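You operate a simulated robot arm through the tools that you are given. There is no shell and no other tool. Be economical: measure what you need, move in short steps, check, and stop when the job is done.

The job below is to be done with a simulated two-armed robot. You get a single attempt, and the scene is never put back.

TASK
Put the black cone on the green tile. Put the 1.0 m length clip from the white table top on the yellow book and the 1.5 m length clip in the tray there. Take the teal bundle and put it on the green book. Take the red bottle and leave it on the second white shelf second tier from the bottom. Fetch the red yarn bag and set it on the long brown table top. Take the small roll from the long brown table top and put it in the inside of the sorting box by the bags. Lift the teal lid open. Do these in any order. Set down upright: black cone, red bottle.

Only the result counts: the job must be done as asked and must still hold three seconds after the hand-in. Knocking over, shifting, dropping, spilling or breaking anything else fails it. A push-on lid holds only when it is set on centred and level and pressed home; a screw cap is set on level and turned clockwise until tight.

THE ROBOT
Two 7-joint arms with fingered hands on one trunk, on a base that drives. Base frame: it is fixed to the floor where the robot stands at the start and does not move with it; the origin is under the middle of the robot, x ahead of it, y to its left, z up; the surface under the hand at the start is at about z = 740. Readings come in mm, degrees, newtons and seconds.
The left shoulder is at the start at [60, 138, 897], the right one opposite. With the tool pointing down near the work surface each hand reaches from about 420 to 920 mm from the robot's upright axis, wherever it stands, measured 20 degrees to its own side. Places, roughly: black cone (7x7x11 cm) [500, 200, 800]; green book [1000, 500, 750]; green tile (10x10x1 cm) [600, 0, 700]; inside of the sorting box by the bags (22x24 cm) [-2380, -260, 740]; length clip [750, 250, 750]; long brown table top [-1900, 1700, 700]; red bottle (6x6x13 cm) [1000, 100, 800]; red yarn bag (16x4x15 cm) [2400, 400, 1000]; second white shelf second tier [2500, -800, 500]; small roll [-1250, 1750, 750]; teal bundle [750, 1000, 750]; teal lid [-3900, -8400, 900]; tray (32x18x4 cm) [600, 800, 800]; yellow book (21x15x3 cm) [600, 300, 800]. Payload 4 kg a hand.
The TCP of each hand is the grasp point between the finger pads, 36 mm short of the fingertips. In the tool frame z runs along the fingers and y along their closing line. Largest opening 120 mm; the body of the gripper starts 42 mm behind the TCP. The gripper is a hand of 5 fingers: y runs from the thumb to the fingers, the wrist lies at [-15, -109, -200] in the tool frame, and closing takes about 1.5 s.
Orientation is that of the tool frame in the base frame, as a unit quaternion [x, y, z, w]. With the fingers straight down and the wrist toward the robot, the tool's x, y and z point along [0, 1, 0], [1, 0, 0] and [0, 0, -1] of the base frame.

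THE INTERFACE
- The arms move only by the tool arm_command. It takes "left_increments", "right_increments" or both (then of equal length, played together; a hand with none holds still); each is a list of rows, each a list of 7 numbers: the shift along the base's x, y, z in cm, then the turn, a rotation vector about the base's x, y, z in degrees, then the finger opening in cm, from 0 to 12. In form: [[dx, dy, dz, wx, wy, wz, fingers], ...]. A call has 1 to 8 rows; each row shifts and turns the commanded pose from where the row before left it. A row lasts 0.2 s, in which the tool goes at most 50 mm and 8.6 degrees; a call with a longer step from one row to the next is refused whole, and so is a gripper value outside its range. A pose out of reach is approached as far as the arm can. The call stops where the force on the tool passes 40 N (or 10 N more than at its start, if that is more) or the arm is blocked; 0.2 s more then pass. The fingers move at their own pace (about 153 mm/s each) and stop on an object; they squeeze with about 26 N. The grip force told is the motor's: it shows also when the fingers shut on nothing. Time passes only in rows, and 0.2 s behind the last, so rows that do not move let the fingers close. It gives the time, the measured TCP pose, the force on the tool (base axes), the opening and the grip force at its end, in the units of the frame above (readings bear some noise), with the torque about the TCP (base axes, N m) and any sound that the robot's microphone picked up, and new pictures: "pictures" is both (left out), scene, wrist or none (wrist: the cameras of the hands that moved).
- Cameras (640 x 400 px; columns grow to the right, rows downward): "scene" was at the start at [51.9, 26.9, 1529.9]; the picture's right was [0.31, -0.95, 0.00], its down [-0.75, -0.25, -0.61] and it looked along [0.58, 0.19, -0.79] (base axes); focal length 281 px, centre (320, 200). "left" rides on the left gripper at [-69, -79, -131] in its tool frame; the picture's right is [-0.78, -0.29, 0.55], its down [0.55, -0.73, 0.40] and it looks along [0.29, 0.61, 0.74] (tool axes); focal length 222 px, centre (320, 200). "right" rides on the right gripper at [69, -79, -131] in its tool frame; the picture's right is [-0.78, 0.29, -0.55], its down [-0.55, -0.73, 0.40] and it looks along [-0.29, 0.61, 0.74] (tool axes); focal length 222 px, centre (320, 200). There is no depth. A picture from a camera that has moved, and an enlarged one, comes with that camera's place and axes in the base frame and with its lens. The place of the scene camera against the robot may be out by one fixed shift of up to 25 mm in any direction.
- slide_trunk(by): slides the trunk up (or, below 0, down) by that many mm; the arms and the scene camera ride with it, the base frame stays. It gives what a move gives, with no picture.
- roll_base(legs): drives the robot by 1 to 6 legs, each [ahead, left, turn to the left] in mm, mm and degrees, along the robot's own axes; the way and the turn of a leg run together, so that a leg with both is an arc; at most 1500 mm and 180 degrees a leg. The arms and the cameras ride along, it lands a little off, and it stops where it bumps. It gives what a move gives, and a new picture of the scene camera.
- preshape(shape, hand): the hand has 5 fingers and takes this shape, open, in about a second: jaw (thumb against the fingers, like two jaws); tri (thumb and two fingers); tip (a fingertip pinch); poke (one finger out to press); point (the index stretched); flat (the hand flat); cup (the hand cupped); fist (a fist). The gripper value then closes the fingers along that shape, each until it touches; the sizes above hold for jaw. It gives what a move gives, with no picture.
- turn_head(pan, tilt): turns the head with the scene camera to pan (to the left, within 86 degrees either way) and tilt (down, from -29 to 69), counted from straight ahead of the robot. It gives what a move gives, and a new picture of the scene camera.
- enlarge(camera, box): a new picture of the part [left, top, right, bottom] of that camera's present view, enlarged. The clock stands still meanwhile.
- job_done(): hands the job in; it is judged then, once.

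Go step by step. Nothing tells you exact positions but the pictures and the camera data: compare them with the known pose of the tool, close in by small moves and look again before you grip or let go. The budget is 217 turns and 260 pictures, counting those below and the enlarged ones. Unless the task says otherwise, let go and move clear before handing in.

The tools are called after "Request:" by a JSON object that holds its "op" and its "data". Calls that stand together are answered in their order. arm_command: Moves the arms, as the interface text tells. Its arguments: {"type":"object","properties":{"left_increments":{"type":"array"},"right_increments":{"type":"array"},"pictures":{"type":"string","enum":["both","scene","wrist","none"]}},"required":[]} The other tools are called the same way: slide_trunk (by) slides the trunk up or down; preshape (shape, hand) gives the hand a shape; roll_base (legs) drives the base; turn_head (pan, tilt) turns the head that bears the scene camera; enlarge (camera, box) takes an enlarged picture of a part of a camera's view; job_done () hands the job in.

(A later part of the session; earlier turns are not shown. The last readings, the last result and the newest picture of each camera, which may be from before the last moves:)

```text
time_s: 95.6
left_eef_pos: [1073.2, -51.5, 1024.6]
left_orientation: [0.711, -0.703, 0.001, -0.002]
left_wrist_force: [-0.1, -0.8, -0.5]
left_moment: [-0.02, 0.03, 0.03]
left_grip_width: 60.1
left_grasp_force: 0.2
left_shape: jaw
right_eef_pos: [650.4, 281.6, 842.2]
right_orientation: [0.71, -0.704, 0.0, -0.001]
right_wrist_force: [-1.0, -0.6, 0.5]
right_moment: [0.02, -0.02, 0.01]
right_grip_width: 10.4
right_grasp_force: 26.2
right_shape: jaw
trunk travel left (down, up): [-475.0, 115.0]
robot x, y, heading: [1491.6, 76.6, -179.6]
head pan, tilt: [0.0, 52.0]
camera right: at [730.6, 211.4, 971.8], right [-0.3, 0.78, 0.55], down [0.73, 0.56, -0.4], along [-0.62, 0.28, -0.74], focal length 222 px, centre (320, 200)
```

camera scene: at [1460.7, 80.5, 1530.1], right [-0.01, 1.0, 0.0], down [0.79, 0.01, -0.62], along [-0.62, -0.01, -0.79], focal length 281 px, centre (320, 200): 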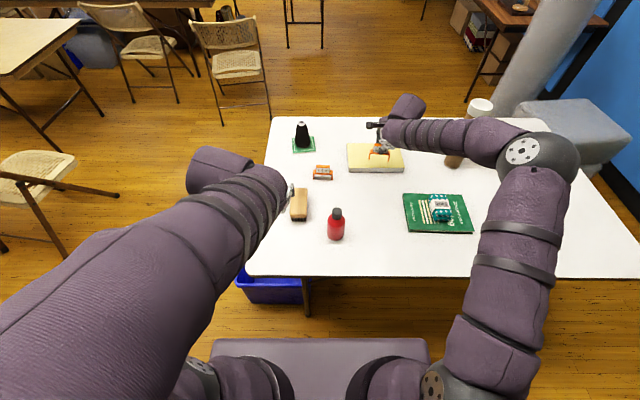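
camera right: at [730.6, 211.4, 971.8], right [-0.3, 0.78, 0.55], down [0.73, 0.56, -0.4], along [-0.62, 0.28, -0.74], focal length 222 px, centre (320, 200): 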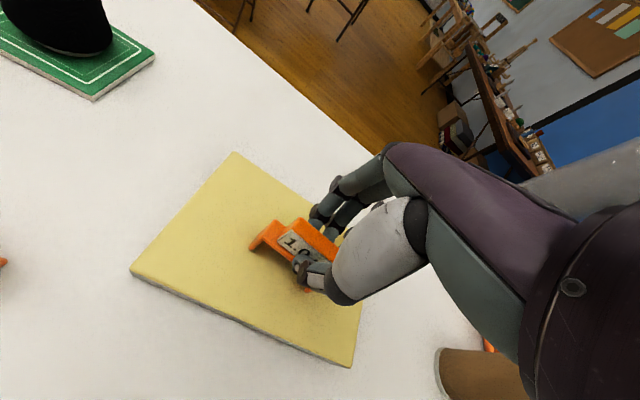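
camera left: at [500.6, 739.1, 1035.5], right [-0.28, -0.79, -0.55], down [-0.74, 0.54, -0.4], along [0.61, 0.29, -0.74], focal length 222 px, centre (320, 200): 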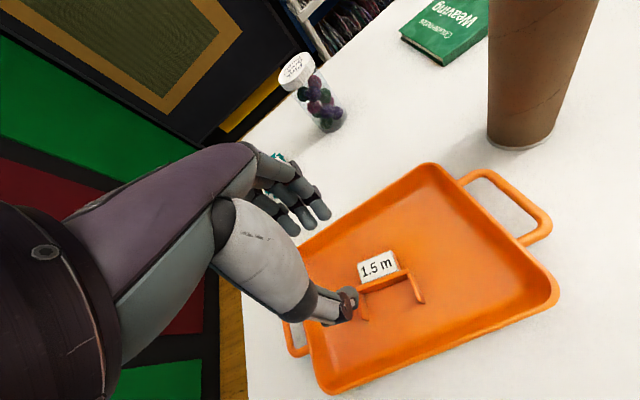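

Request:
{"op": "arm_command", "data": {"right_increments": [[0, 0, -0.2, 0, 0, 0, 0], [0, 0, -0.2, 0, 0, 0, 0], [0, 0, -0.2, 0, 0, 0, 0], [0, 0, 0, 0, 0, 0, 0]], "pictures": "none"}}

```text
time_s: 96.6
left_eef_pos: [1074.8, -51.7, 1025.1]
left_orientation: [0.712, -0.702, -0.001, 0.0]
left_wrist_force: [0.6, -0.3, -0.5]
left_moment: [-0.04, 0.0, 0.01]
left_grip_width: 59.7
left_grasp_force: 0.1
left_shape: jaw
right_eef_pos: [649.3, 280.4, 839.3]
right_orientation: [0.711, -0.703, -0.002, 0.003]
right_wrist_force: [0.6, 1.1, 20.3]
right_moment: [-0.2, 0.12, -0.01]
right_grip_width: 11.1
right_grasp_force: 26.5
right_shape: jaw
trunk travel left (down, up): [-475.0, 115.0]
robot x, y, heading: [1491.8, 80.4, -179.4]
head pan, tilt: [0.0, 52.0]
```

Contact at 20 N. I ease up 2 mm, open and rise.

Request:
{"op": "arm_command", "data": {"right_increments": [[0, 0, 0.2, 0, 0, 0, 0], [0, 0, 0, 0, 0, 0, 2], [0, 0, 0, 0, 0, 0, 5], [0, 0, 0, 0, 0, 0, 7], [0, 0, 3, 0, 0, 0, 7], [0, 0, 4.5, 0, 0, 0, 7], [0, 0, 4, 0, 0, 0, 7]], "pictures": "wrist"}}

```text
time_s: 98.2
left_eef_pos: [1073.3, -51.8, 1025.4]
left_orientation: [0.711, -0.703, -0.001, -0.001]
left_wrist_force: [0.3, 0.0, -1.1]
left_moment: [0.02, 0.02, -0.01]
left_grip_width: 59.9
left_grasp_force: 0.1
left_shape: jaw
right_eef_pos: [650.4, 280.0, 951.2]
right_orientation: [0.711, -0.703, 0.0, 0.0]
right_wrist_force: [-0.1, 0.4, 0.7]
right_moment: [0.05, -0.02, 0.01]
right_grip_width: 69.8
right_grasp_force: 0.1
right_shape: jaw
trunk travel left (down, up): [-475.0, 115.0]
robot x, y, heading: [1492.5, 75.0, -179.2]
head pan, tilt: [0.0, 52.0]
camera right: at [729.6, 210.4, 1082.3], right [-0.3, 0.78, 0.55], down [0.73, 0.56, -0.4], along [-0.62, 0.28, -0.74], focal length 222 px, centre (320, 200)
```

right: 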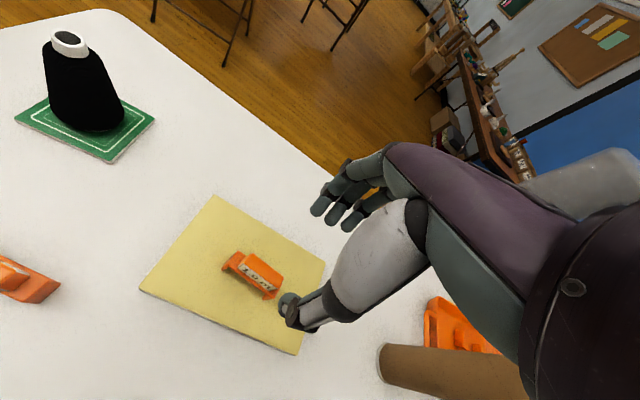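

The clip stands on the yellow book. Now the red bottle near [966,114]: I bring the right hand back above it.

Request:
{"op": "arm_command", "data": {"right_increments": [[4, -1.4, 0.6, 0, 0, 0, 8], [4, -1.4, 0.6, 0, 0, 0, 10], [4, -1.4, 0.6, 0, 0, 0, 12], [4, -1.4, 0, 0, 0, 0, 12], [4, -1.4, 0, 0, 0, 0, 12], [4, -1.4, 0, 0, 0, 0, 12], [4, -1.4, 0, 0, 0, 0, 12], [4, -1.4, 0, 0, 0, 0, 12]]}}

```text
time_s: 100.0
left_eef_pos: [1073.6, -51.6, 1025.3]
left_orientation: [0.711, -0.703, -0.001, 0.0]
left_wrist_force: [-0.7, -0.4, -0.7]
left_moment: [-0.02, 0.0, -0.01]
left_grip_width: 59.9
left_grasp_force: 0.0
left_shape: jaw
right_eef_pos: [970.3, 168.3, 971.5]
right_orientation: [0.711, -0.703, 0.0, 0.0]
right_wrist_force: [-0.6, -1.2, 0.0]
right_moment: [0.01, -0.02, 0.02]
right_grip_width: 119.9
right_grasp_force: 0.1
right_shape: jaw
trunk travel left (down, up): [-475.0, 115.0]
robot x, y, heading: [1494.2, 73.4, -179.6]
head pan, tilt: [0.0, 52.0]
camera scene: at [1461.4, 80.0, 1530.1], right [-0.01, 1.0, 0.0], down [0.79, 0.01, -0.62], along [-0.62, -0.01, -0.79], focal length 281 px, centre (320, 200)
camera right: at [1050.9, 98.6, 1101.4], right [-0.3, 0.78, 0.55], down [0.73, 0.56, -0.4], along [-0.62, 0.28, -0.74], focal length 222 px, centre (320, 200)
```

scene: 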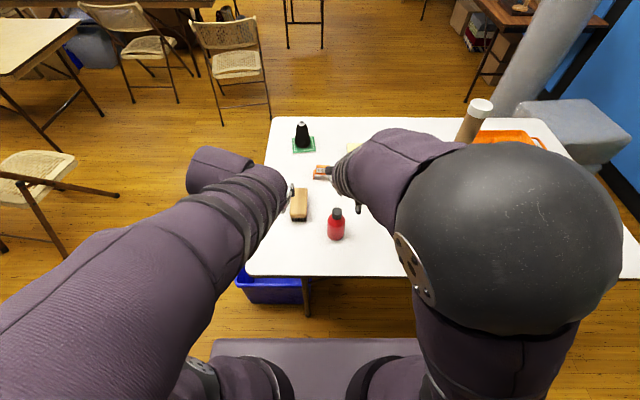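
right: 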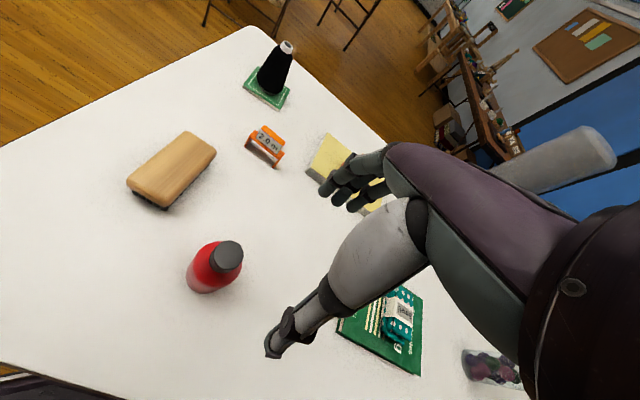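

Bottle is at about [984,118]. I centre over it and descend part way.

Request:
{"op": "arm_command", "data": {"right_increments": [[1.4, -4, 0, 0, 0, 0, 12], [0, -1, -3, 0, 0, 0, 12], [0, 0, -3, 0, 0, 0, 12], [0, 0, 0, 0, 0, 0, 12]], "pictures": "wrist"}}

```text
time_s: 101.0
left_eef_pos: [1072.2, -52.1, 1025.2]
left_orientation: [0.711, -0.703, 0.0, 0.0]
left_wrist_force: [-0.5, -0.3, 0.1]
left_moment: [0.03, 0.01, 0.01]
left_grip_width: 59.9
left_grasp_force: 0.1
left_shape: jaw
right_eef_pos: [984.2, 117.8, 910.2]
right_orientation: [0.711, -0.704, 0.001, 0.0]
right_wrist_force: [0.1, 0.6, -0.4]
right_moment: [-0.01, -0.03, -0.04]
right_grip_width: 119.9
right_grasp_force: 0.1
right_shape: jaw
trunk travel left (down, up): [-475.0, 115.0]
robot x, y, heading: [1493.5, 77.4, -179.7]
head pan, tilt: [0.0, 52.0]
camera right: at [1063.9, 47.6, 1040.5], right [-0.3, 0.78, 0.55], down [0.73, 0.56, -0.4], along [-0.62, 0.28, -0.74], focal length 222 px, centre (320, 200)
```

right: 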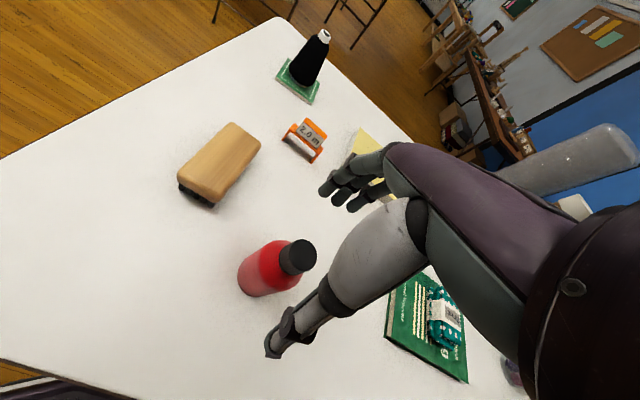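

Centred. Down to TCP 837 and close.

Request:
{"op": "arm_command", "data": {"right_increments": [[0, -0.3, -3.5, 0, 0, 0, 12], [0, 0, -3.8, 0, 0, 0, 12], [0, 0, 0, 0, 0, 0, 8], [0, 0, 0, 0, 0, 0, 4], [0, 0, 0, 0, 0, 0, 0], [0, 0, 0, 0, 0, 0, 0], [0, 0, 0, 0, 0, 0, 0], [0, 0, 0, 0, 0, 0, 0]], "pictures": "wrist"}}

```text
time_s: 102.8
left_eef_pos: [1075.6, -66.9, 1019.0]
left_orientation: [0.724, -0.69, 0.004, -0.008]
left_wrist_force: [-0.7, -0.3, 0.2]
left_moment: [0.01, 0.04, -0.01]
left_grip_width: 59.8
left_grasp_force: 0.1
left_shape: jaw
right_eef_pos: [982.7, 116.7, 841.8]
right_orientation: [-0.707, 0.707, -0.001, -0.006]
right_wrist_force: [0.1, 0.0, 0.6]
right_moment: [-0.02, -0.02, 0.01]
right_grip_width: 45.0
right_grasp_force: 26.1
right_shape: jaw
trunk travel left (down, up): [-475.0, 115.0]
robot x, y, heading: [1495.4, 79.3, -179.9]
head pan, tilt: [0.0, 52.0]
camera right: at [1062.7, 48.6, 972.7], right [-0.29, 0.79, 0.54], down [0.73, 0.55, -0.41], along [-0.62, 0.28, -0.74], focal length 222 px, centre (320, 200)
```

right: 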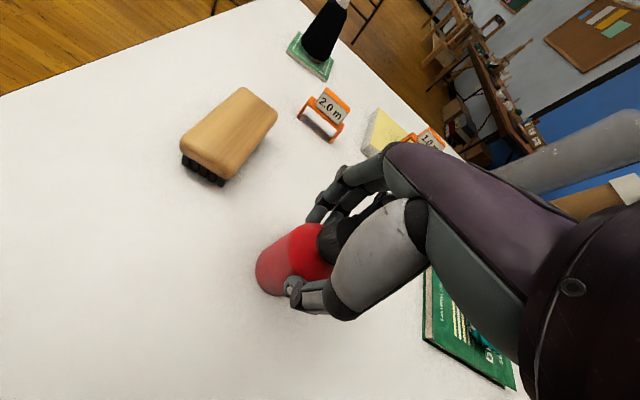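

Gripped at 45 mm; the right arm nudged my left arm slightly. I move the left hand off and test-lift the bottle.

Request:
{"op": "arm_command", "data": {"left_increments": [[0, -3, 0, 0, 0, 0, 6], [0, -4, 0, 0, 0, 0, 6], [0, -4, 0, 0, 0, 0, 6], [0, 0, 0, 0, 0, 0, 6], [0, 0, 0, 0, 0, 0, 6]], "right_increments": [[0, 0, 0, 0, 0, 0, 0], [0, 0, 0, 0, 0, 0, 0], [0, 0, 0, 0, 0, 0, 0], [0, 0, 1.5, 0, 0, 0, 0], [0, 0, 1.5, 0, 0, 0, 0]], "pictures": "both"}}

```text
time_s: 104.0
left_eef_pos: [1073.6, -162.4, 1024.0]
left_orientation: [0.71, -0.704, 0.001, -0.001]
left_wrist_force: [-0.4, 0.4, 0.0]
left_moment: [0.02, 0.02, 0.02]
left_grip_width: 59.7
left_grasp_force: 0.0
left_shape: jaw
right_eef_pos: [985.0, 116.3, 866.8]
right_orientation: [0.711, -0.703, 0.001, -0.001]
right_wrist_force: [0.0, 0.0, -2.0]
right_moment: [0.0, 0.0, 0.0]
right_grip_width: 45.3
right_grasp_force: 26.0
right_shape: jaw
trunk travel left (down, up): [-475.0, 115.0]
robot x, y, heading: [1496.1, 81.4, -179.3]
head pan, tilt: [0.0, 52.0]
camera scene: at [1460.3, 80.3, 1529.8], right [-0.01, 1.0, 0.0], down [0.79, 0.01, -0.62], along [-0.62, -0.01, -0.79], focal length 281 px, centre (320, 200)
camera right: at [1065.6, 46.6, 997.6], right [-0.3, 0.78, 0.55], down [0.73, 0.56, -0.39], along [-0.61, 0.28, -0.74], focal length 222 px, centre (320, 200)
camera left: at [1149.9, -91.1, 1156.3], right [0.28, 0.79, -0.55], down [0.74, -0.54, -0.4], along [-0.61, -0.29, -0.74], focal length 222 px, centre (320, 200)
```

scene: 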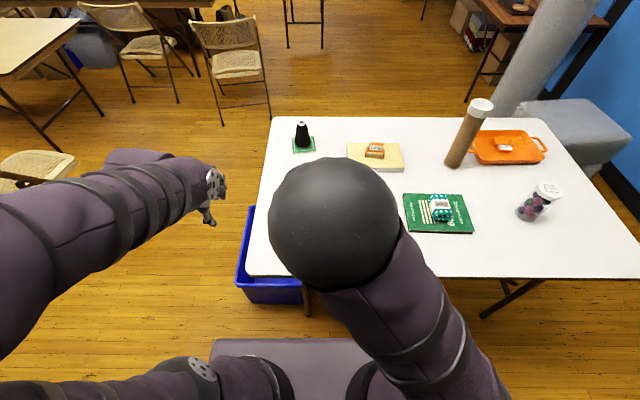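
right: 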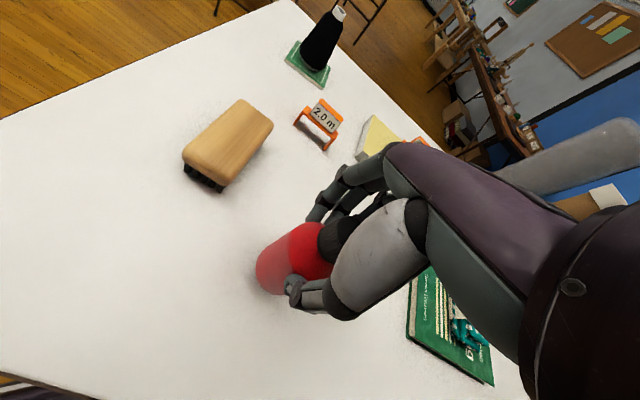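
left: 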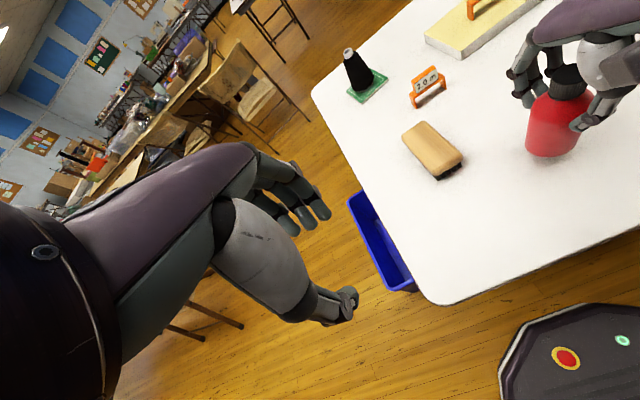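

The bottle is up. I raise and retract it, back off slightly, turn to face the shelves and strafe to the second shelf.

Request:
{"op": "arm_command", "data": {"right_increments": [[1, 0, 4, 0, 0, 0, 0], [2, 0, 4, 0, 0, 0, 0], [2, 2, 2, 0, 0, 0, 0], [1, 2, 0, 0, 0, 0, 0]], "pictures": "none"}}

Request:
{"op": "roll_base", "data": {"legs": [[-70, 0, 0], [0, 0, 180], [0, -1010, 0]]}}

Request:
{"op": "turn_head", "data": {"pan": -15, "tilt": 42}}

```text
time_s: 105.0
left_eef_pos: [1072.3, -161.3, 1022.7]
left_orientation: [0.711, -0.703, 0.0, 0.0]
left_wrist_force: [0.2, 0.2, 0.5]
left_moment: [0.04, -0.01, -0.02]
left_grip_width: 60.1
left_grasp_force: 0.0
left_shape: jaw
right_eef_pos: [1044.1, 156.5, 968.2]
right_orientation: [0.711, -0.703, 0.0, 0.0]
right_wrist_force: [0.1, 0.3, -2.2]
right_moment: [0.0, 0.01, 0.01]
right_grip_width: 44.8
right_grasp_force: 25.8
right_shape: jaw
trunk travel left (down, up): [-475.0, 115.0]
robot x, y, heading: [1494.9, 75.4, -179.5]
head pan, tilt: [0.0, 52.0]
```

```text
time_s: 118.1
left_eef_pos: [1985.2, -693.1, 1025.4]
left_orientation: [0.712, 0.702, -0.001, 0.0]
left_wrist_force: [-0.1, 0.4, 0.2]
left_moment: [0.0, 0.0, 0.02]
left_grip_width: 59.9
left_grasp_force: 0.0
left_shape: jaw
right_eef_pos: [2006.8, -1011.9, 967.0]
right_orientation: [0.713, 0.702, 0.0, 0.001]
right_wrist_force: [-0.6, 0.4, -1.7]
right_moment: [-0.02, 0.04, 0.0]
right_grip_width: 44.7
right_grasp_force: 26.1
right_shape: jaw
trunk travel left (down, up): [-475.0, 115.0]
robot x, y, heading: [1556.6, -919.6, -0.9]
head pan, tilt: [0.0, 52.0]
camera scene: at [1613.2, -920.7, 1530.0], right [-0.02, -1.0, 0.0], down [-0.79, 0.01, -0.62], along [0.62, -0.01, -0.79], focal length 281 px, centre (320, 200)
```

scene: 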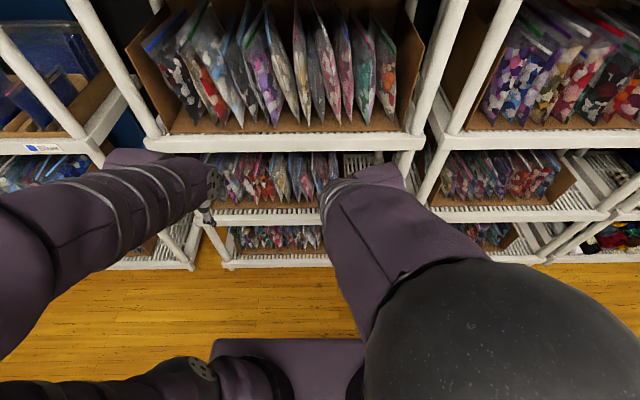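

```text
time_s: 118.9
left_eef_pos: [1985.1, -694.5, 1025.2]
left_orientation: [0.712, 0.702, -0.001, -0.001]
left_wrist_force: [0.4, 0.5, 0.0]
left_moment: [-0.01, -0.02, 0.01]
left_grip_width: 60.1
left_grasp_force: 0.0
left_shape: jaw
right_eef_pos: [2005.7, -1012.8, 968.3]
right_orientation: [0.712, 0.702, 0.001, 0.0]
right_wrist_force: [-0.3, -0.5, -2.3]
right_moment: [0.01, 0.0, -0.03]
right_grip_width: 44.4
right_grasp_force: 25.8
right_shape: jaw
trunk travel left (down, up): [-475.0, 115.0]
robot x, y, heading: [1557.3, -924.1, -0.7]
head pan, tilt: [-15.0, 42.0]
camera scene: at [1618.5, -942.0, 1543.9], right [-0.27, -0.96, 0.0], down [-0.64, 0.18, -0.74], along [0.71, -0.2, -0.67], focal length 281 px, centre (320, 200)
```

scene: 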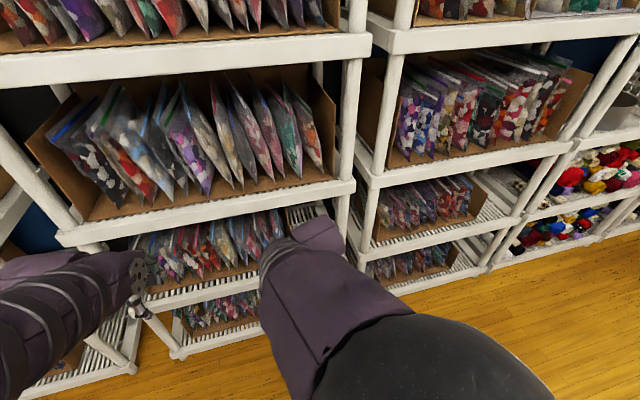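

Shelf front is near x=2330, the free slats of tier 2 lie near y=-1140 between box and right post. I lower the trunk 150 mm, straighten and strafe, then look with the wrist camera.

Request:
{"op": "slide_trunk", "data": {"by": -150}}

Request:
{"op": "roll_base", "data": {"legs": [[0, -125, 0.7]]}}

Request:
{"op": "arm_command", "data": {"right_increments": [[0, 0, -4, 0, 0, 0, 0], [0, 0, -4, 0, 0, 0, 0], [0, 0, -4, 0, 0, 0, 0], [0, 0, 0, 0, 0, 0, 0]], "pictures": "both"}}

```text
time_s: 120.6
left_eef_pos: [1984.6, -693.8, 874.1]
left_orientation: [0.712, 0.702, 0.0, -0.001]
left_wrist_force: [0.9, 0.2, 0.3]
left_moment: [-0.05, 0.0, -0.02]
left_grip_width: 60.0
left_grasp_force: 0.0
left_shape: jaw
right_eef_pos: [2006.7, -1011.6, 817.7]
right_orientation: [0.711, 0.703, 0.001, 0.001]
right_wrist_force: [0.6, -0.2, -1.6]
right_moment: [0.0, 0.0, 0.0]
right_grip_width: 44.6
right_grasp_force: 25.9
right_shape: jaw
trunk travel left (down, up): [-325.0, 265.0]
robot x, y, heading: [1556.0, -923.7, -1.0]
head pan, tilt: [-15.0, 42.0]
```

```text
time_s: 121.9
left_eef_pos: [1980.8, -815.3, 875.1]
left_orientation: [0.709, 0.705, -0.001, -0.001]
left_wrist_force: [0.9, 0.4, 1.1]
left_moment: [-0.01, -0.01, 0.01]
left_grip_width: 60.0
left_grasp_force: 0.0
left_shape: jaw
right_eef_pos: [2006.6, -1132.0, 818.1]
right_orientation: [0.709, 0.705, 0.0, 0.0]
right_wrist_force: [0.8, -0.8, -2.2]
right_moment: [0.04, 0.02, -0.02]
right_grip_width: 44.7
right_grasp_force: 26.3
right_shape: jaw
trunk travel left (down, up): [-325.0, 265.0]
robot x, y, heading: [1557.4, -1046.1, -0.5]
head pan, tilt: [-15.0, 42.0]
camera scene: at [1617.2, -1065.1, 1393.9], right [-0.27, -0.96, 0.0], down [-0.65, 0.18, -0.74], along [0.72, -0.2, -0.67], focal length 281 px, centre (320, 200)
```

scene: 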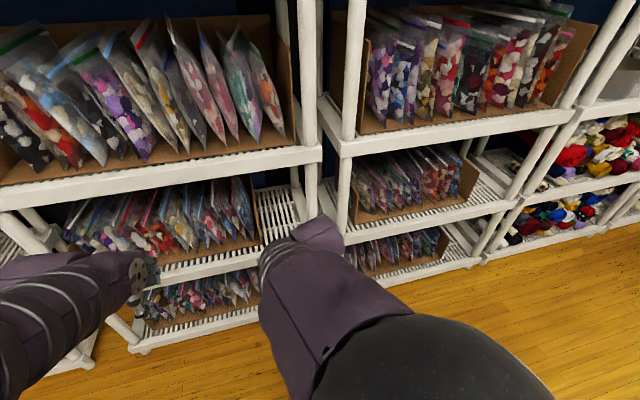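

```text
time_s: 122.9
left_eef_pos: [1982.4, -813.5, 874.7]
left_orientation: [0.709, 0.706, 0.0, -0.001]
left_wrist_force: [-0.6, 0.7, -0.1]
left_moment: [0.02, 0.01, 0.02]
left_grip_width: 60.0
left_grasp_force: 0.2
left_shape: jaw
right_eef_pos: [2007.4, -1130.9, 698.1]
right_orientation: [0.709, 0.705, 0.0, 0.0]
right_wrist_force: [0.1, -0.4, -2.3]
right_moment: [0.02, 0.01, -0.01]
right_grip_width: 44.6
right_grasp_force: 25.7
right_shape: jaw
trunk travel left (down, up): [-325.0, 265.0]
robot x, y, heading: [1552.2, -1048.7, -0.7]
head pan, tilt: [-15.0, 42.0]
camera scene: at [1617.4, -1064.5, 1393.9], right [-0.27, -0.96, 0.0], down [-0.65, 0.18, -0.74], along [0.72, -0.2, -0.67], focal length 281 px, centre (320, 200)
camera right: at [1928.2, -1062.9, 828.8], right [0.29, -0.79, 0.55], down [-0.74, -0.55, -0.4], along [0.61, -0.29, -0.74], focal length 222 px, centre (320, 200)
```

scene: 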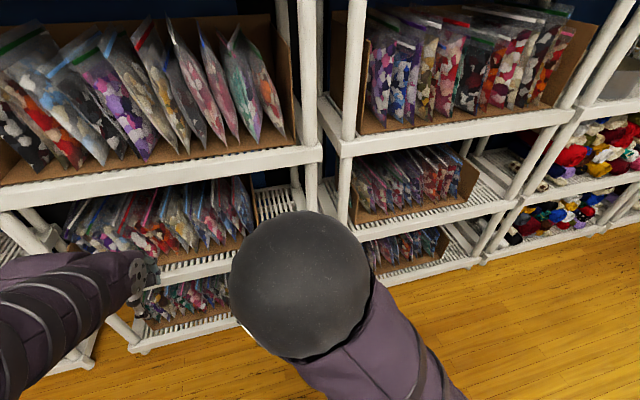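
right: 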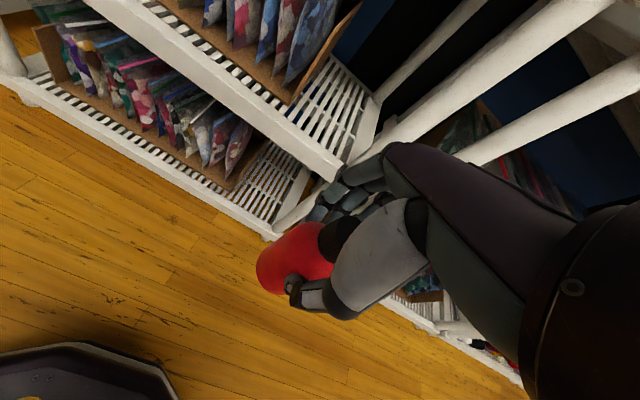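

I see the free slatted spot right of the box (tier 2 top near z≈480, y≈-1050…-1200). I drive 200 mm ahead and lower slightly.

Request:
{"op": "roll_base", "data": {"legs": [[200, 0, 0.6]]}}

Request:
{"op": "arm_command", "data": {"right_increments": [[0, 0, -3, 0, 0, 0, 0], [2, 0, -2, 0, 0, 0, 0], [3, 0, 0, 0, 0, 0, 0], [0, 0, 0, 0, 0, 0, 0]], "pictures": "wrist"}}

```text
time_s: 124.5
left_eef_pos: [2178.8, -808.5, 875.8]
left_orientation: [0.704, 0.71, 0.0, -0.001]
left_wrist_force: [0.5, 0.5, -0.1]
left_moment: [0.0, 0.0, 0.02]
left_grip_width: 59.8
left_grasp_force: 0.1
left_shape: jaw
right_eef_pos: [2206.9, -1125.0, 698.7]
right_orientation: [0.704, 0.71, 0.0, 0.0]
right_wrist_force: [0.1, 0.4, -1.4]
right_moment: [0.04, 0.0, -0.03]
right_grip_width: 44.3
right_grasp_force: 25.9
right_shape: jaw
trunk travel left (down, up): [-325.0, 265.0]
robot x, y, heading: [1752.4, -1046.0, 0.6]
head pan, tilt: [-15.0, 42.0]
camera scene: at [1817.3, -1063.8, 1393.9], right [-0.25, -0.97, 0.0], down [-0.65, 0.17, -0.74], along [0.72, -0.19, -0.67], focal length 281 px, centre (320, 200)
```

scene: 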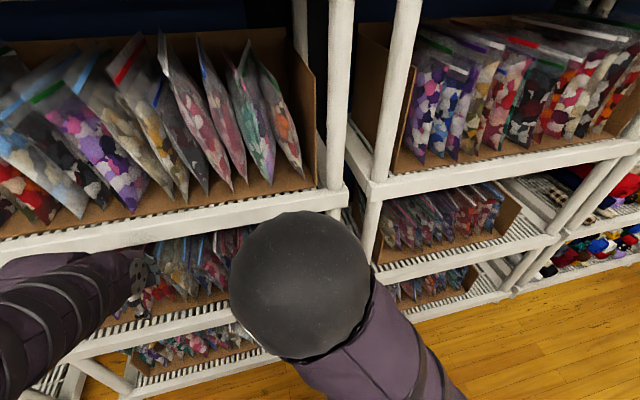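

```text
time_s: 125.5
left_eef_pos: [2178.1, -808.3, 873.9]
left_orientation: [0.704, 0.71, 0.0, -0.001]
left_wrist_force: [0.0, -0.4, -0.4]
left_moment: [0.0, 0.01, 0.0]
left_grip_width: 60.0
left_grasp_force: 0.1
left_shape: jaw
right_eef_pos: [2256.0, -1124.7, 648.8]
right_orientation: [0.704, 0.71, -0.001, 0.0]
right_wrist_force: [-0.2, 0.9, -2.5]
right_moment: [0.04, 0.01, 0.03]
right_grip_width: 44.5
right_grasp_force: 25.8
right_shape: jaw
trunk travel left (down, up): [-325.0, 265.0]
robot x, y, heading: [1753.7, -1047.6, 0.4]
head pan, tilt: [-15.0, 42.0]
camera right: at [2176.6, -1057.8, 779.8], right [0.3, -0.78, 0.55], down [-0.73, -0.56, -0.4], along [0.61, -0.28, -0.74], focal length 222 px, centre (320, 200)
```

right: 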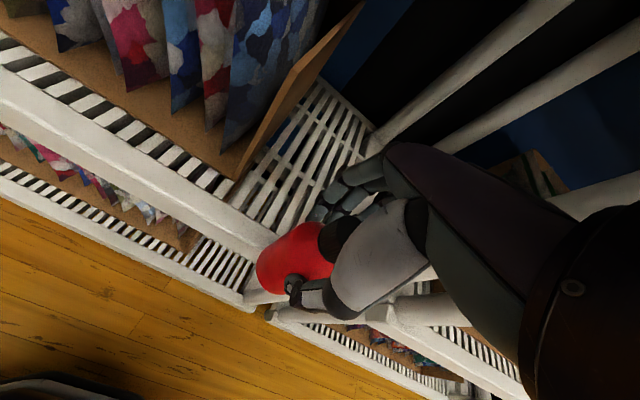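

The front edge is at x≈2312, the box corner at [2361,-1031]. I move the bottle in 135 mm above the slats.

Request:
{"op": "arm_command", "data": {"right_increments": [[3.5, -0.3, 0, 0, 0, 0, 0], [3.5, -0.3, 0, 0, 0, 0, 0], [3.5, -0.2, 0, 0, 0, 0, 0], [3, -0.2, 0, 0, 0, 0, 0], [0, 0, 0, 0, 0, 0, 0]], "pictures": "both"}}

```text
time_s: 126.7
left_eef_pos: [2168.3, -807.4, 877.2]
left_orientation: [0.704, 0.71, 0.002, 0.002]
left_wrist_force: [1.0, 0.3, 0.4]
left_moment: [-0.03, 0.01, -0.02]
left_grip_width: 59.9
left_grasp_force: 0.0
left_shape: jaw
right_eef_pos: [2377.9, -1135.2, 646.6]
right_orientation: [0.703, 0.711, -0.006, -0.002]
right_wrist_force: [0.0, 0.3, -2.4]
right_moment: [-0.01, -0.02, -0.02]
right_grip_width: 44.3
right_grasp_force: 25.8
right_shape: jaw
trunk travel left (down, up): [-325.0, 265.0]
robot x, y, heading: [1751.8, -1045.9, 0.8]
head pan, tilt: [-15.0, 42.0]
camera scene: at [1803.5, -1064.1, 1393.7], right [-0.25, -0.97, 0.0], down [-0.64, 0.17, -0.75], along [0.72, -0.19, -0.66], focal length 281 px, centre (320, 200)
camera right: at [2298.4, -1067.7, 778.2], right [0.31, -0.78, 0.55], down [-0.73, -0.56, -0.39], along [0.61, -0.28, -0.74], focal length 222 px, centre (320, 200)
```

scene: 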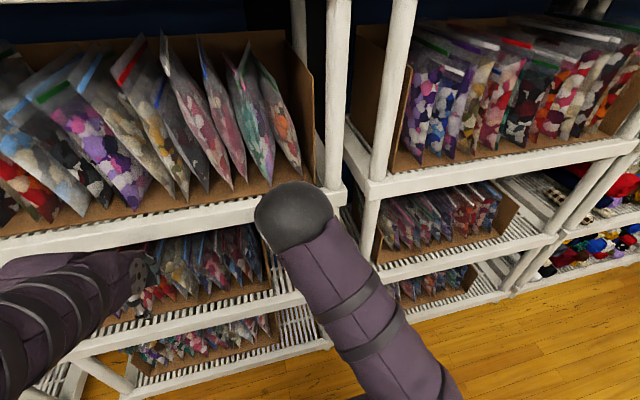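
right: 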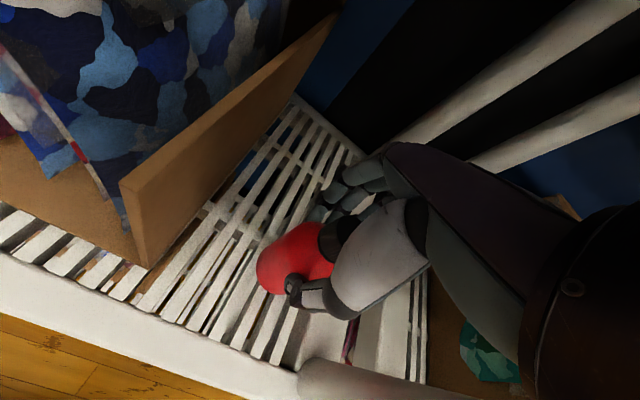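

The robot seems to have leaned slightly – my forearm may touch the tier above. I back off 30 mm, go lower, then go in again.

Request:
{"op": "arm_command", "data": {"right_increments": [[-3, 0, 0, 0, 0, 0, 0], [0, 0, -3, 0, 0, 0, 0], [0, 0, -1.2, 0, 0, 0, 0], [0, 0, 0, 0, 0, 0, 0]], "pictures": "none"}}

```text
time_s: 127.7
left_eef_pos: [2176.7, -806.9, 874.6]
left_orientation: [0.704, 0.71, -0.001, 0.0]
left_wrist_force: [0.5, -0.7, 0.6]
left_moment: [-0.01, -0.03, 0.0]
left_grip_width: 59.9
left_grasp_force: 0.0
left_shape: jaw
right_eef_pos: [2365.0, -1133.8, 611.4]
right_orientation: [0.704, 0.71, 0.004, 0.004]
right_wrist_force: [7.1, 4.4, 33.8]
right_moment: [0.03, -0.36, 0.15]
right_grip_width: 43.2
right_grasp_force: 25.9
right_shape: jaw
trunk travel left (down, up): [-325.0, 265.0]
robot x, y, heading: [1758.5, -1043.1, 0.3]
head pan, tilt: [-15.0, 42.0]
```

Contact at TCP 611: the tier top is near z=508, bottle centre at x≈2365, well on the shelf. I ease up slightly and look.

Request:
{"op": "arm_command", "data": {"right_increments": [[0, 0, 0.3, 0, 0, 0, 0], [0, 0, 0, 0, 0, 0, 0]], "pictures": "wrist"}}

```text
time_s: 128.3
left_eef_pos: [2176.5, -807.7, 874.5]
left_orientation: [0.705, 0.71, -0.001, 0.001]
left_wrist_force: [0.0, 0.7, 0.2]
left_moment: [-0.03, -0.01, 0.02]
left_grip_width: 60.0
left_grasp_force: 0.0
left_shape: jaw
right_eef_pos: [2363.2, -1134.9, 611.9]
right_orientation: [0.704, 0.71, 0.001, 0.002]
right_wrist_force: [8.5, 3.1, 25.6]
right_moment: [0.06, -0.39, 0.05]
right_grip_width: 43.3
right_grasp_force: 25.9
right_shape: jaw
trunk travel left (down, up): [-325.0, 265.0]
robot x, y, heading: [1756.6, -1047.4, 0.6]
head pan, tilt: [-15.0, 42.0]
camera right: at [2282.6, -1067.2, 741.6], right [0.3, -0.78, 0.55], down [-0.73, -0.56, -0.4], along [0.62, -0.28, -0.73], focal length 222 px, centre (320, 200)
```

right: 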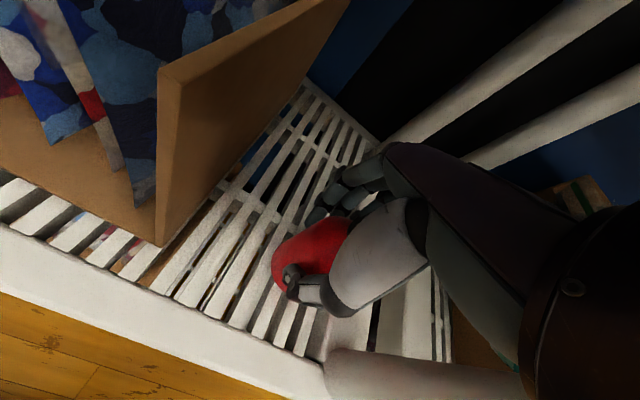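

Request:
{"op": "arm_command", "data": {"right_increments": [[0, 0, 0.3, 0, 0, 0, 0], [0, 0, 0, 0, 0, 0, 0]], "pictures": "none"}}

Request:
{"op": "enlarge", "data": {"camera": "right", "box": [240, 190, 440, 340]}}

Request:
{"op": "enlarge", "data": {"camera": "left", "box": [0, 0, 640, 400]}}

```text
time_s: 128.9
left_eef_pos: [2176.3, -806.7, 875.3]
left_orientation: [0.703, 0.711, 0.0, 0.0]
left_wrist_force: [0.0, 0.1, 0.3]
left_moment: [0.0, -0.04, -0.01]
left_grip_width: 59.8
left_grasp_force: 0.2
left_shape: jaw
right_eef_pos: [2360.8, -1135.6, 612.5]
right_orientation: [0.704, 0.711, -0.001, 0.0]
right_wrist_force: [3.3, 2.6, 14.3]
right_moment: [0.03, -0.22, 0.02]
right_grip_width: 42.8
right_grasp_force: 26.0
right_shape: jaw
trunk travel left (down, up): [-325.0, 265.0]
robot x, y, heading: [1754.6, -1045.0, 0.0]
head pan, tilt: [-15.0, 42.0]
```

```text
2.67 times, centred on (340, 265) of right
camera zoom: at [2281.9, -1068.0, 742.7], right [0.3, -0.78, 0.55], down [-0.73, -0.56, -0.4], along [0.61, -0.28, -0.74], focal length 592 px, centre (267, 27)
```

zoom: 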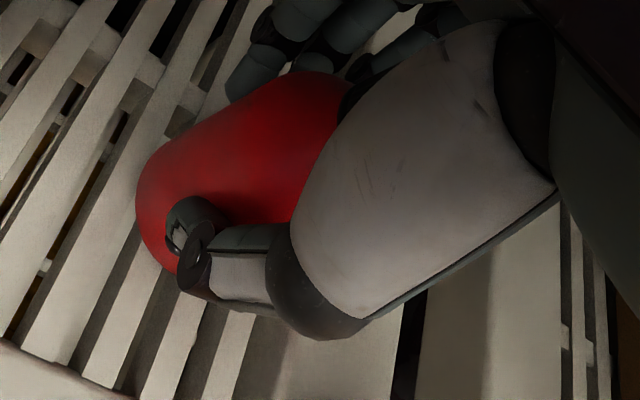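

```text
1.00 times, centred on (320, 200) of left (not enlarged: the box is as wide or as high as the picture)
camera zoom: at [2098.3, -876.8, 1006.5], right [-0.28, -0.79, -0.55], down [-0.74, 0.54, -0.4], along [0.61, 0.29, -0.74], focal length 222 px, centre (320, 200)
```

zoom: 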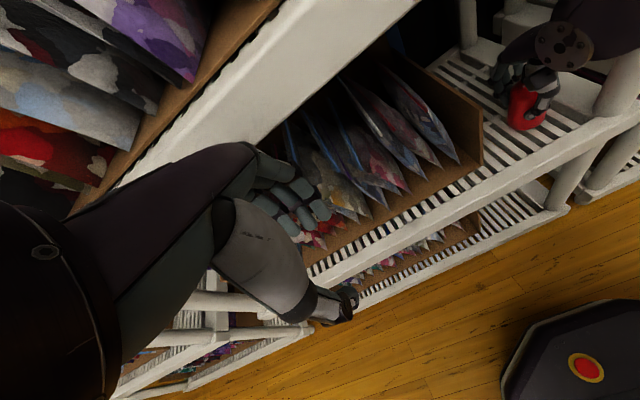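

Request:
{"op": "enlarge", "data": {"camera": "left", "box": [440, 30, 640, 180]}}

```text
2.67 times, centred on (540, 105) of left
camera zoom: at [2098.3, -876.8, 1006.5], right [-0.28, -0.79, -0.55], down [-0.74, 0.54, -0.4], along [0.61, 0.29, -0.74], focal length 592 px, centre (-267, 453)
```

zoom: 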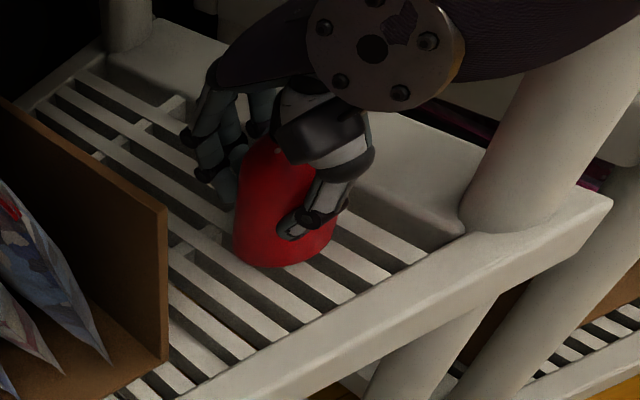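

The bottle stands on the slats. I relax the last pressure and open slowly.

Request:
{"op": "arm_command", "data": {"right_increments": [[0, 0, 0.3, 0, 0, 0, 0], [0, 0, 0.1, 0, 0, 0, 0], [0, 0, 0, 0, 0, 0, 5], [0, 0, 0, 0, 0, 0, 6], [0, 0, 0, 0, 0, 0, 8], [0, 0, 0, 0, 0, 0, 12], [0, 0, 0, 0, 0, 0, 12]], "pictures": "wrist"}}

Request:
{"op": "enlarge", "data": {"camera": "left", "box": [440, 30, 640, 180]}}

```text
time_s: 130.5
left_eef_pos: [2178.3, -808.0, 873.9]
left_orientation: [0.704, 0.71, -0.001, -0.001]
left_wrist_force: [-0.4, -0.3, -0.6]
left_moment: [0.03, 0.03, -0.01]
left_grip_width: 59.6
left_grasp_force: 0.0
left_shape: jaw
right_eef_pos: [2362.1, -1136.0, 617.3]
right_orientation: [0.704, 0.71, 0.0, 0.0]
right_wrist_force: [-0.6, -0.8, -0.1]
right_moment: [-0.01, 0.02, 0.02]
right_grip_width: 119.5
right_grasp_force: 0.1
right_shape: jaw
trunk travel left (down, up): [-325.0, 265.0]
robot x, y, heading: [1757.0, -1046.4, 0.5]
head pan, tilt: [-15.0, 42.0]
camera right: at [2282.7, -1067.6, 747.3], right [0.3, -0.78, 0.55], down [-0.73, -0.56, -0.4], along [0.62, -0.28, -0.74], focal length 222 px, centre (320, 200)
```

right: 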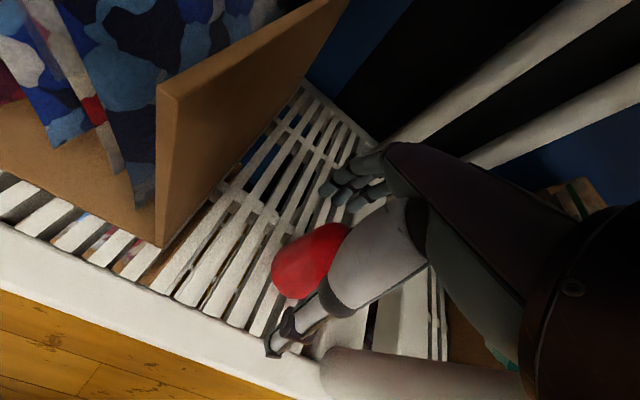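

```text
2.67 times, centred on (540, 105) of left
camera zoom: at [2099.0, -876.9, 1006.4], right [-0.28, -0.79, -0.55], down [-0.74, 0.54, -0.4], along [0.61, 0.29, -0.74], focal length 592 px, centre (-267, 453)
```

zoom: 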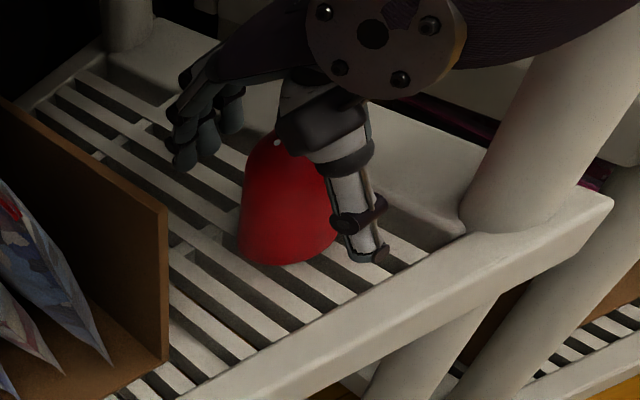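

The bottle stands upright. To withdraw without hitting the tier above, I pitch the hand 16°, ease back 20 mm, rise over the bottle, then pull out.

Request:
{"op": "arm_command", "data": {"right_increments": [[-0.7, 0, 0.5, 0, -8, 0, 12], [-0.7, 0, 1.0, 0, -8, 0, 12], [-0.5, 0, 1.5, 0, 0, 0, 12], [0, 0, 1.5, 0, 0, 0, 12], [0, 0, 1.5, 0, 0, 0, 12], [0, 0, 0.6, 0, 0, 0, 12]], "pictures": "wrist"}}

Request:
{"op": "enlarge", "data": {"camera": "left", "box": [440, 30, 640, 180]}}

```text
time_s: 131.9
left_eef_pos: [2179.0, -807.3, 874.7]
left_orientation: [0.704, 0.71, -0.001, 0.0]
left_wrist_force: [0.9, -0.9, 0.1]
left_moment: [0.0, -0.01, 0.02]
left_grip_width: 60.0
left_grasp_force: 0.0
left_shape: jaw
right_eef_pos: [2342.9, -1135.8, 682.1]
right_orientation: [0.698, 0.703, 0.097, 0.099]
right_wrist_force: [-0.4, -0.1, 0.4]
right_moment: [0.01, -0.05, -0.02]
right_grip_width: 119.7
right_grasp_force: 0.0
right_shape: jaw
trunk travel left (down, up): [-325.0, 265.0]
robot x, y, heading: [1757.7, -1047.9, 0.4]
head pan, tilt: [-15.0, 42.0]
camera right: at [2230.7, -1068.1, 785.8], right [0.13, -0.78, 0.61], down [-0.59, -0.56, -0.58], along [0.79, -0.28, -0.54], focal length 222 px, centre (320, 200)
```

right: 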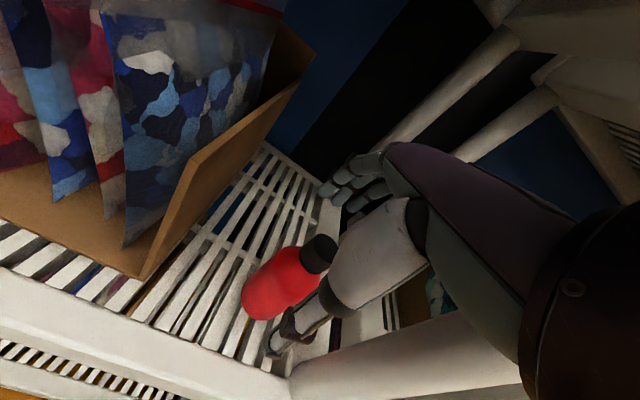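

```text
2.67 times, centred on (540, 105) of left
camera zoom: at [2098.9, -876.9, 1006.5], right [-0.28, -0.79, -0.55], down [-0.74, 0.54, -0.4], along [0.61, 0.29, -0.74], focal length 592 px, centre (-267, 453)
```

zoom: 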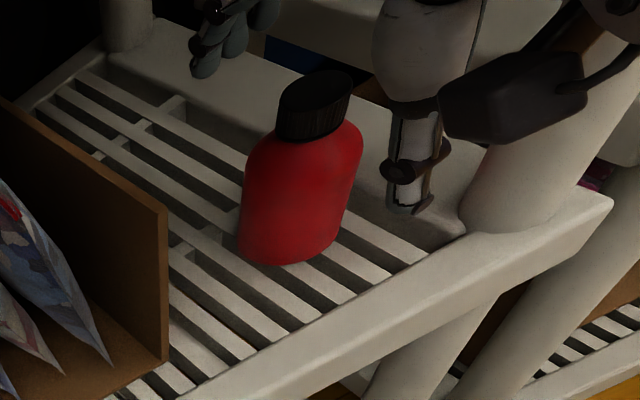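

The bottle is upright and clear below the fingertips. I pull the hand out.

Request:
{"op": "arm_command", "data": {"right_increments": [[0, 0, 0.8, 0, 0, 0, 12], [-3, 0, 0, 0, 0, 0, 12], [-4.5, 0, 0, 0, 0, 0, 12], [-4.5, 0, 0, 0, 0, 0, 12], [-4.5, 0, 0, 0, 8, 0, 12], [0, 0, 3, 0, 8, 0, 12]], "pictures": "wrist"}}

```text
time_s: 133.3
left_eef_pos: [2177.0, -807.6, 874.2]
left_orientation: [0.704, 0.71, -0.001, 0.0]
left_wrist_force: [-1.1, -0.4, 0.4]
left_moment: [-0.01, 0.0, -0.02]
left_grip_width: 60.1
left_grasp_force: 0.1
left_shape: jaw
right_eef_pos: [2177.7, -1134.7, 720.6]
right_orientation: [0.704, 0.711, 0.0, 0.001]
right_wrist_force: [0.1, 0.6, 0.2]
right_moment: [-0.01, 0.01, 0.04]
right_grip_width: 119.8
right_grasp_force: 0.0
right_shape: jaw
trunk travel left (down, up): [-325.0, 265.0]
robot x, y, heading: [1756.0, -1046.8, 0.3]
head pan, tilt: [-15.0, 42.0]
camera right: at [2097.8, -1067.0, 851.6], right [0.3, -0.78, 0.55], down [-0.73, -0.56, -0.4], along [0.62, -0.28, -0.74], focal length 222 px, centre (320, 200)
```

right: 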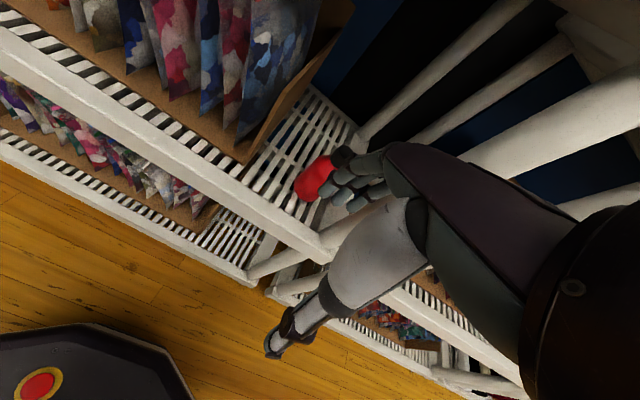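

Bottle done. Now the red yarn bag: I back off, restore the trunk, strafe left to y≈350 and look.

Request:
{"op": "roll_base", "data": {"legs": [[-220, 0, 0]]}}

Request:
{"op": "slide_trunk", "data": {"by": 150}}

Request:
{"op": "turn_head", "data": {"pan": 0, "tilt": 25}}

Request:
{"op": "roll_base", "data": {"legs": [[0, 1350, 0]]}}

```text
time_s: 134.9
left_eef_pos: [1956.3, -807.8, 874.8]
left_orientation: [0.704, 0.71, 0.001, 0.001]
left_wrist_force: [-0.3, 0.7, 0.4]
left_moment: [0.02, 0.01, 0.0]
left_grip_width: 60.0
left_grasp_force: 0.0
left_shape: jaw
right_eef_pos: [1957.0, -1136.7, 722.4]
right_orientation: [0.704, 0.71, 0.001, 0.0]
right_wrist_force: [-0.3, 0.3, 0.3]
right_moment: [0.01, 0.05, -0.03]
right_grip_width: 120.0
right_grasp_force: 0.0
right_shape: jaw
trunk travel left (down, up): [-325.0, 265.0]
robot x, y, heading: [1530.3, -1051.7, 0.4]
head pan, tilt: [-15.0, 42.0]
camera scene: at [1594.8, -1065.3, 1393.9], right [-0.25, -0.97, 0.0], down [-0.65, 0.17, -0.74], along [0.72, -0.19, -0.67], focal length 281 px, centre (320, 200)
```

scene: 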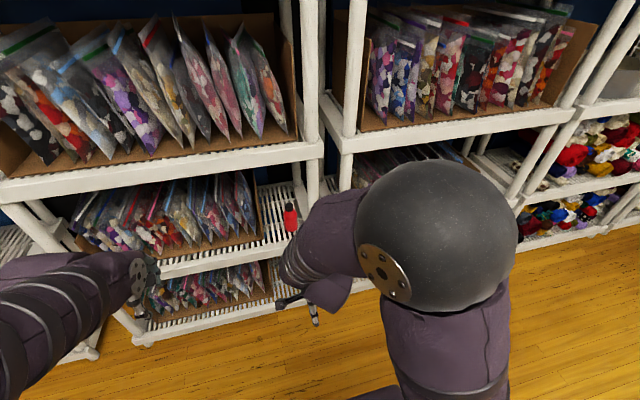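

```text
time_s: 136.7
left_eef_pos: [1957.0, -809.5, 1024.0]
left_orientation: [0.704, 0.711, 0.0, 0.0]
left_wrist_force: [0.1, -0.4, 0.0]
left_moment: [-0.02, -0.02, 0.0]
left_grip_width: 59.9
left_grasp_force: 0.1
left_shape: jaw
right_eef_pos: [1956.9, -1137.0, 871.0]
right_orientation: [0.704, 0.71, 0.0, 0.0]
right_wrist_force: [-0.1, 0.3, -0.4]
right_moment: [-0.03, -0.02, -0.01]
right_grip_width: 120.1
right_grasp_force: 0.0
right_shape: jaw
trunk travel left (down, up): [-475.0, 115.0]
robot x, y, heading: [1535.8, -1048.5, 0.3]
head pan, tilt: [-15.0, 42.0]
```

```text
time_s: 137.5
left_eef_pos: [1956.6, -808.3, 1024.0]
left_orientation: [0.704, 0.71, 0.0, -0.001]
left_wrist_force: [-0.4, 0.2, 0.0]
left_moment: [0.02, 0.01, -0.05]
left_grip_width: 59.7
left_grasp_force: 0.0
left_shape: jaw
right_eef_pos: [1956.6, -1136.1, 870.1]
right_orientation: [0.704, 0.71, 0.001, 0.001]
right_wrist_force: [-0.5, 0.2, 0.4]
right_moment: [0.01, 0.03, 0.0]
right_grip_width: 119.8
right_grasp_force: 0.0
right_shape: jaw
trunk travel left (down, up): [-475.0, 115.0]
robot x, y, heading: [1531.8, -1048.0, 0.5]
head pan, tilt: [0.0, 25.0]
camera scene: at [1606.4, -1043.6, 1570.1], right [0.01, -1.0, 0.0], down [-0.42, 0.0, -0.91], along [0.91, 0.01, -0.42], focal length 281 px, centre (320, 200)
```

scene: 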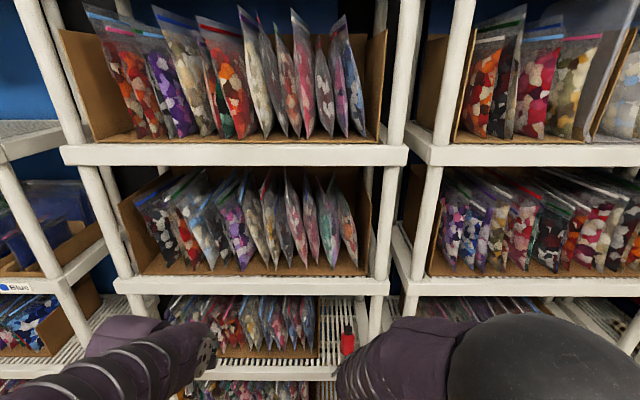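

```text
time_s: 144.3
left_eef_pos: [1958.1, 552.4, 1024.3]
left_orientation: [0.708, 0.706, -0.001, -0.001]
left_wrist_force: [-0.3, 0.1, -0.4]
left_moment: [-0.03, 0.0, 0.01]
left_grip_width: 60.0
left_grasp_force: 0.0
left_shape: jaw
right_eef_pos: [1954.0, 224.1, 871.0]
right_orientation: [0.708, 0.706, -0.001, 0.0]
right_wrist_force: [1.0, -0.3, 0.1]
right_moment: [-0.05, -0.05, -0.04]
right_grip_width: 120.2
right_grasp_force: 0.0
right_shape: jaw
trunk travel left (down, up): [-475.0, 115.0]
robot x, y, heading: [1536.8, 318.0, -0.3]
head pan, tilt: [0.0, 25.0]
camera scene: at [1605.5, 321.7, 1570.2], right [-0.01, -1.0, 0.0], down [-0.42, 0.0, -0.91], along [0.91, -0.01, -0.42], focal length 281 px, centre (320, 200)
```

scene: 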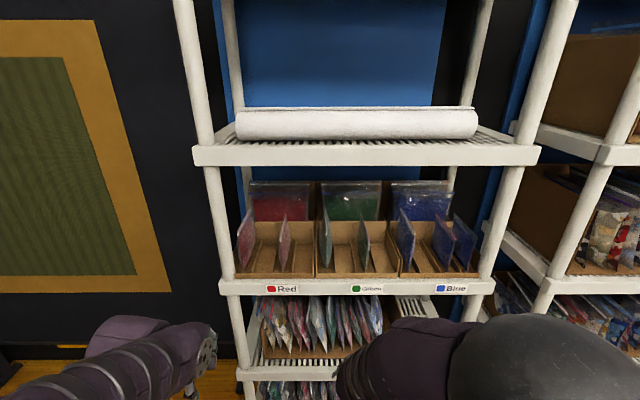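

I see the Red/Green/Blue boxes on the first shelf. I zoom in on the red one.

Request:
{"op": "enlarge", "data": {"camera": "scene", "box": [210, 170, 370, 300]}}

```text
3.08 times, centred on (290, 235) of scene
camera zoom: at [1605.5, 321.7, 1570.2], right [-0.01, -1.0, 0.0], down [-0.42, 0.0, -0.91], along [0.91, -0.01, -0.42], focal length 866 px, centre (412, 92)
```

zoom: 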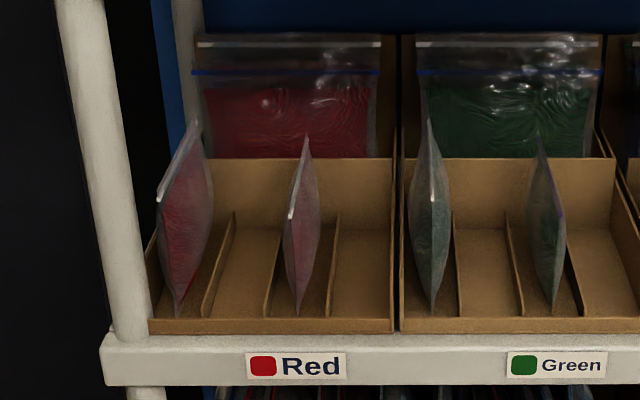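

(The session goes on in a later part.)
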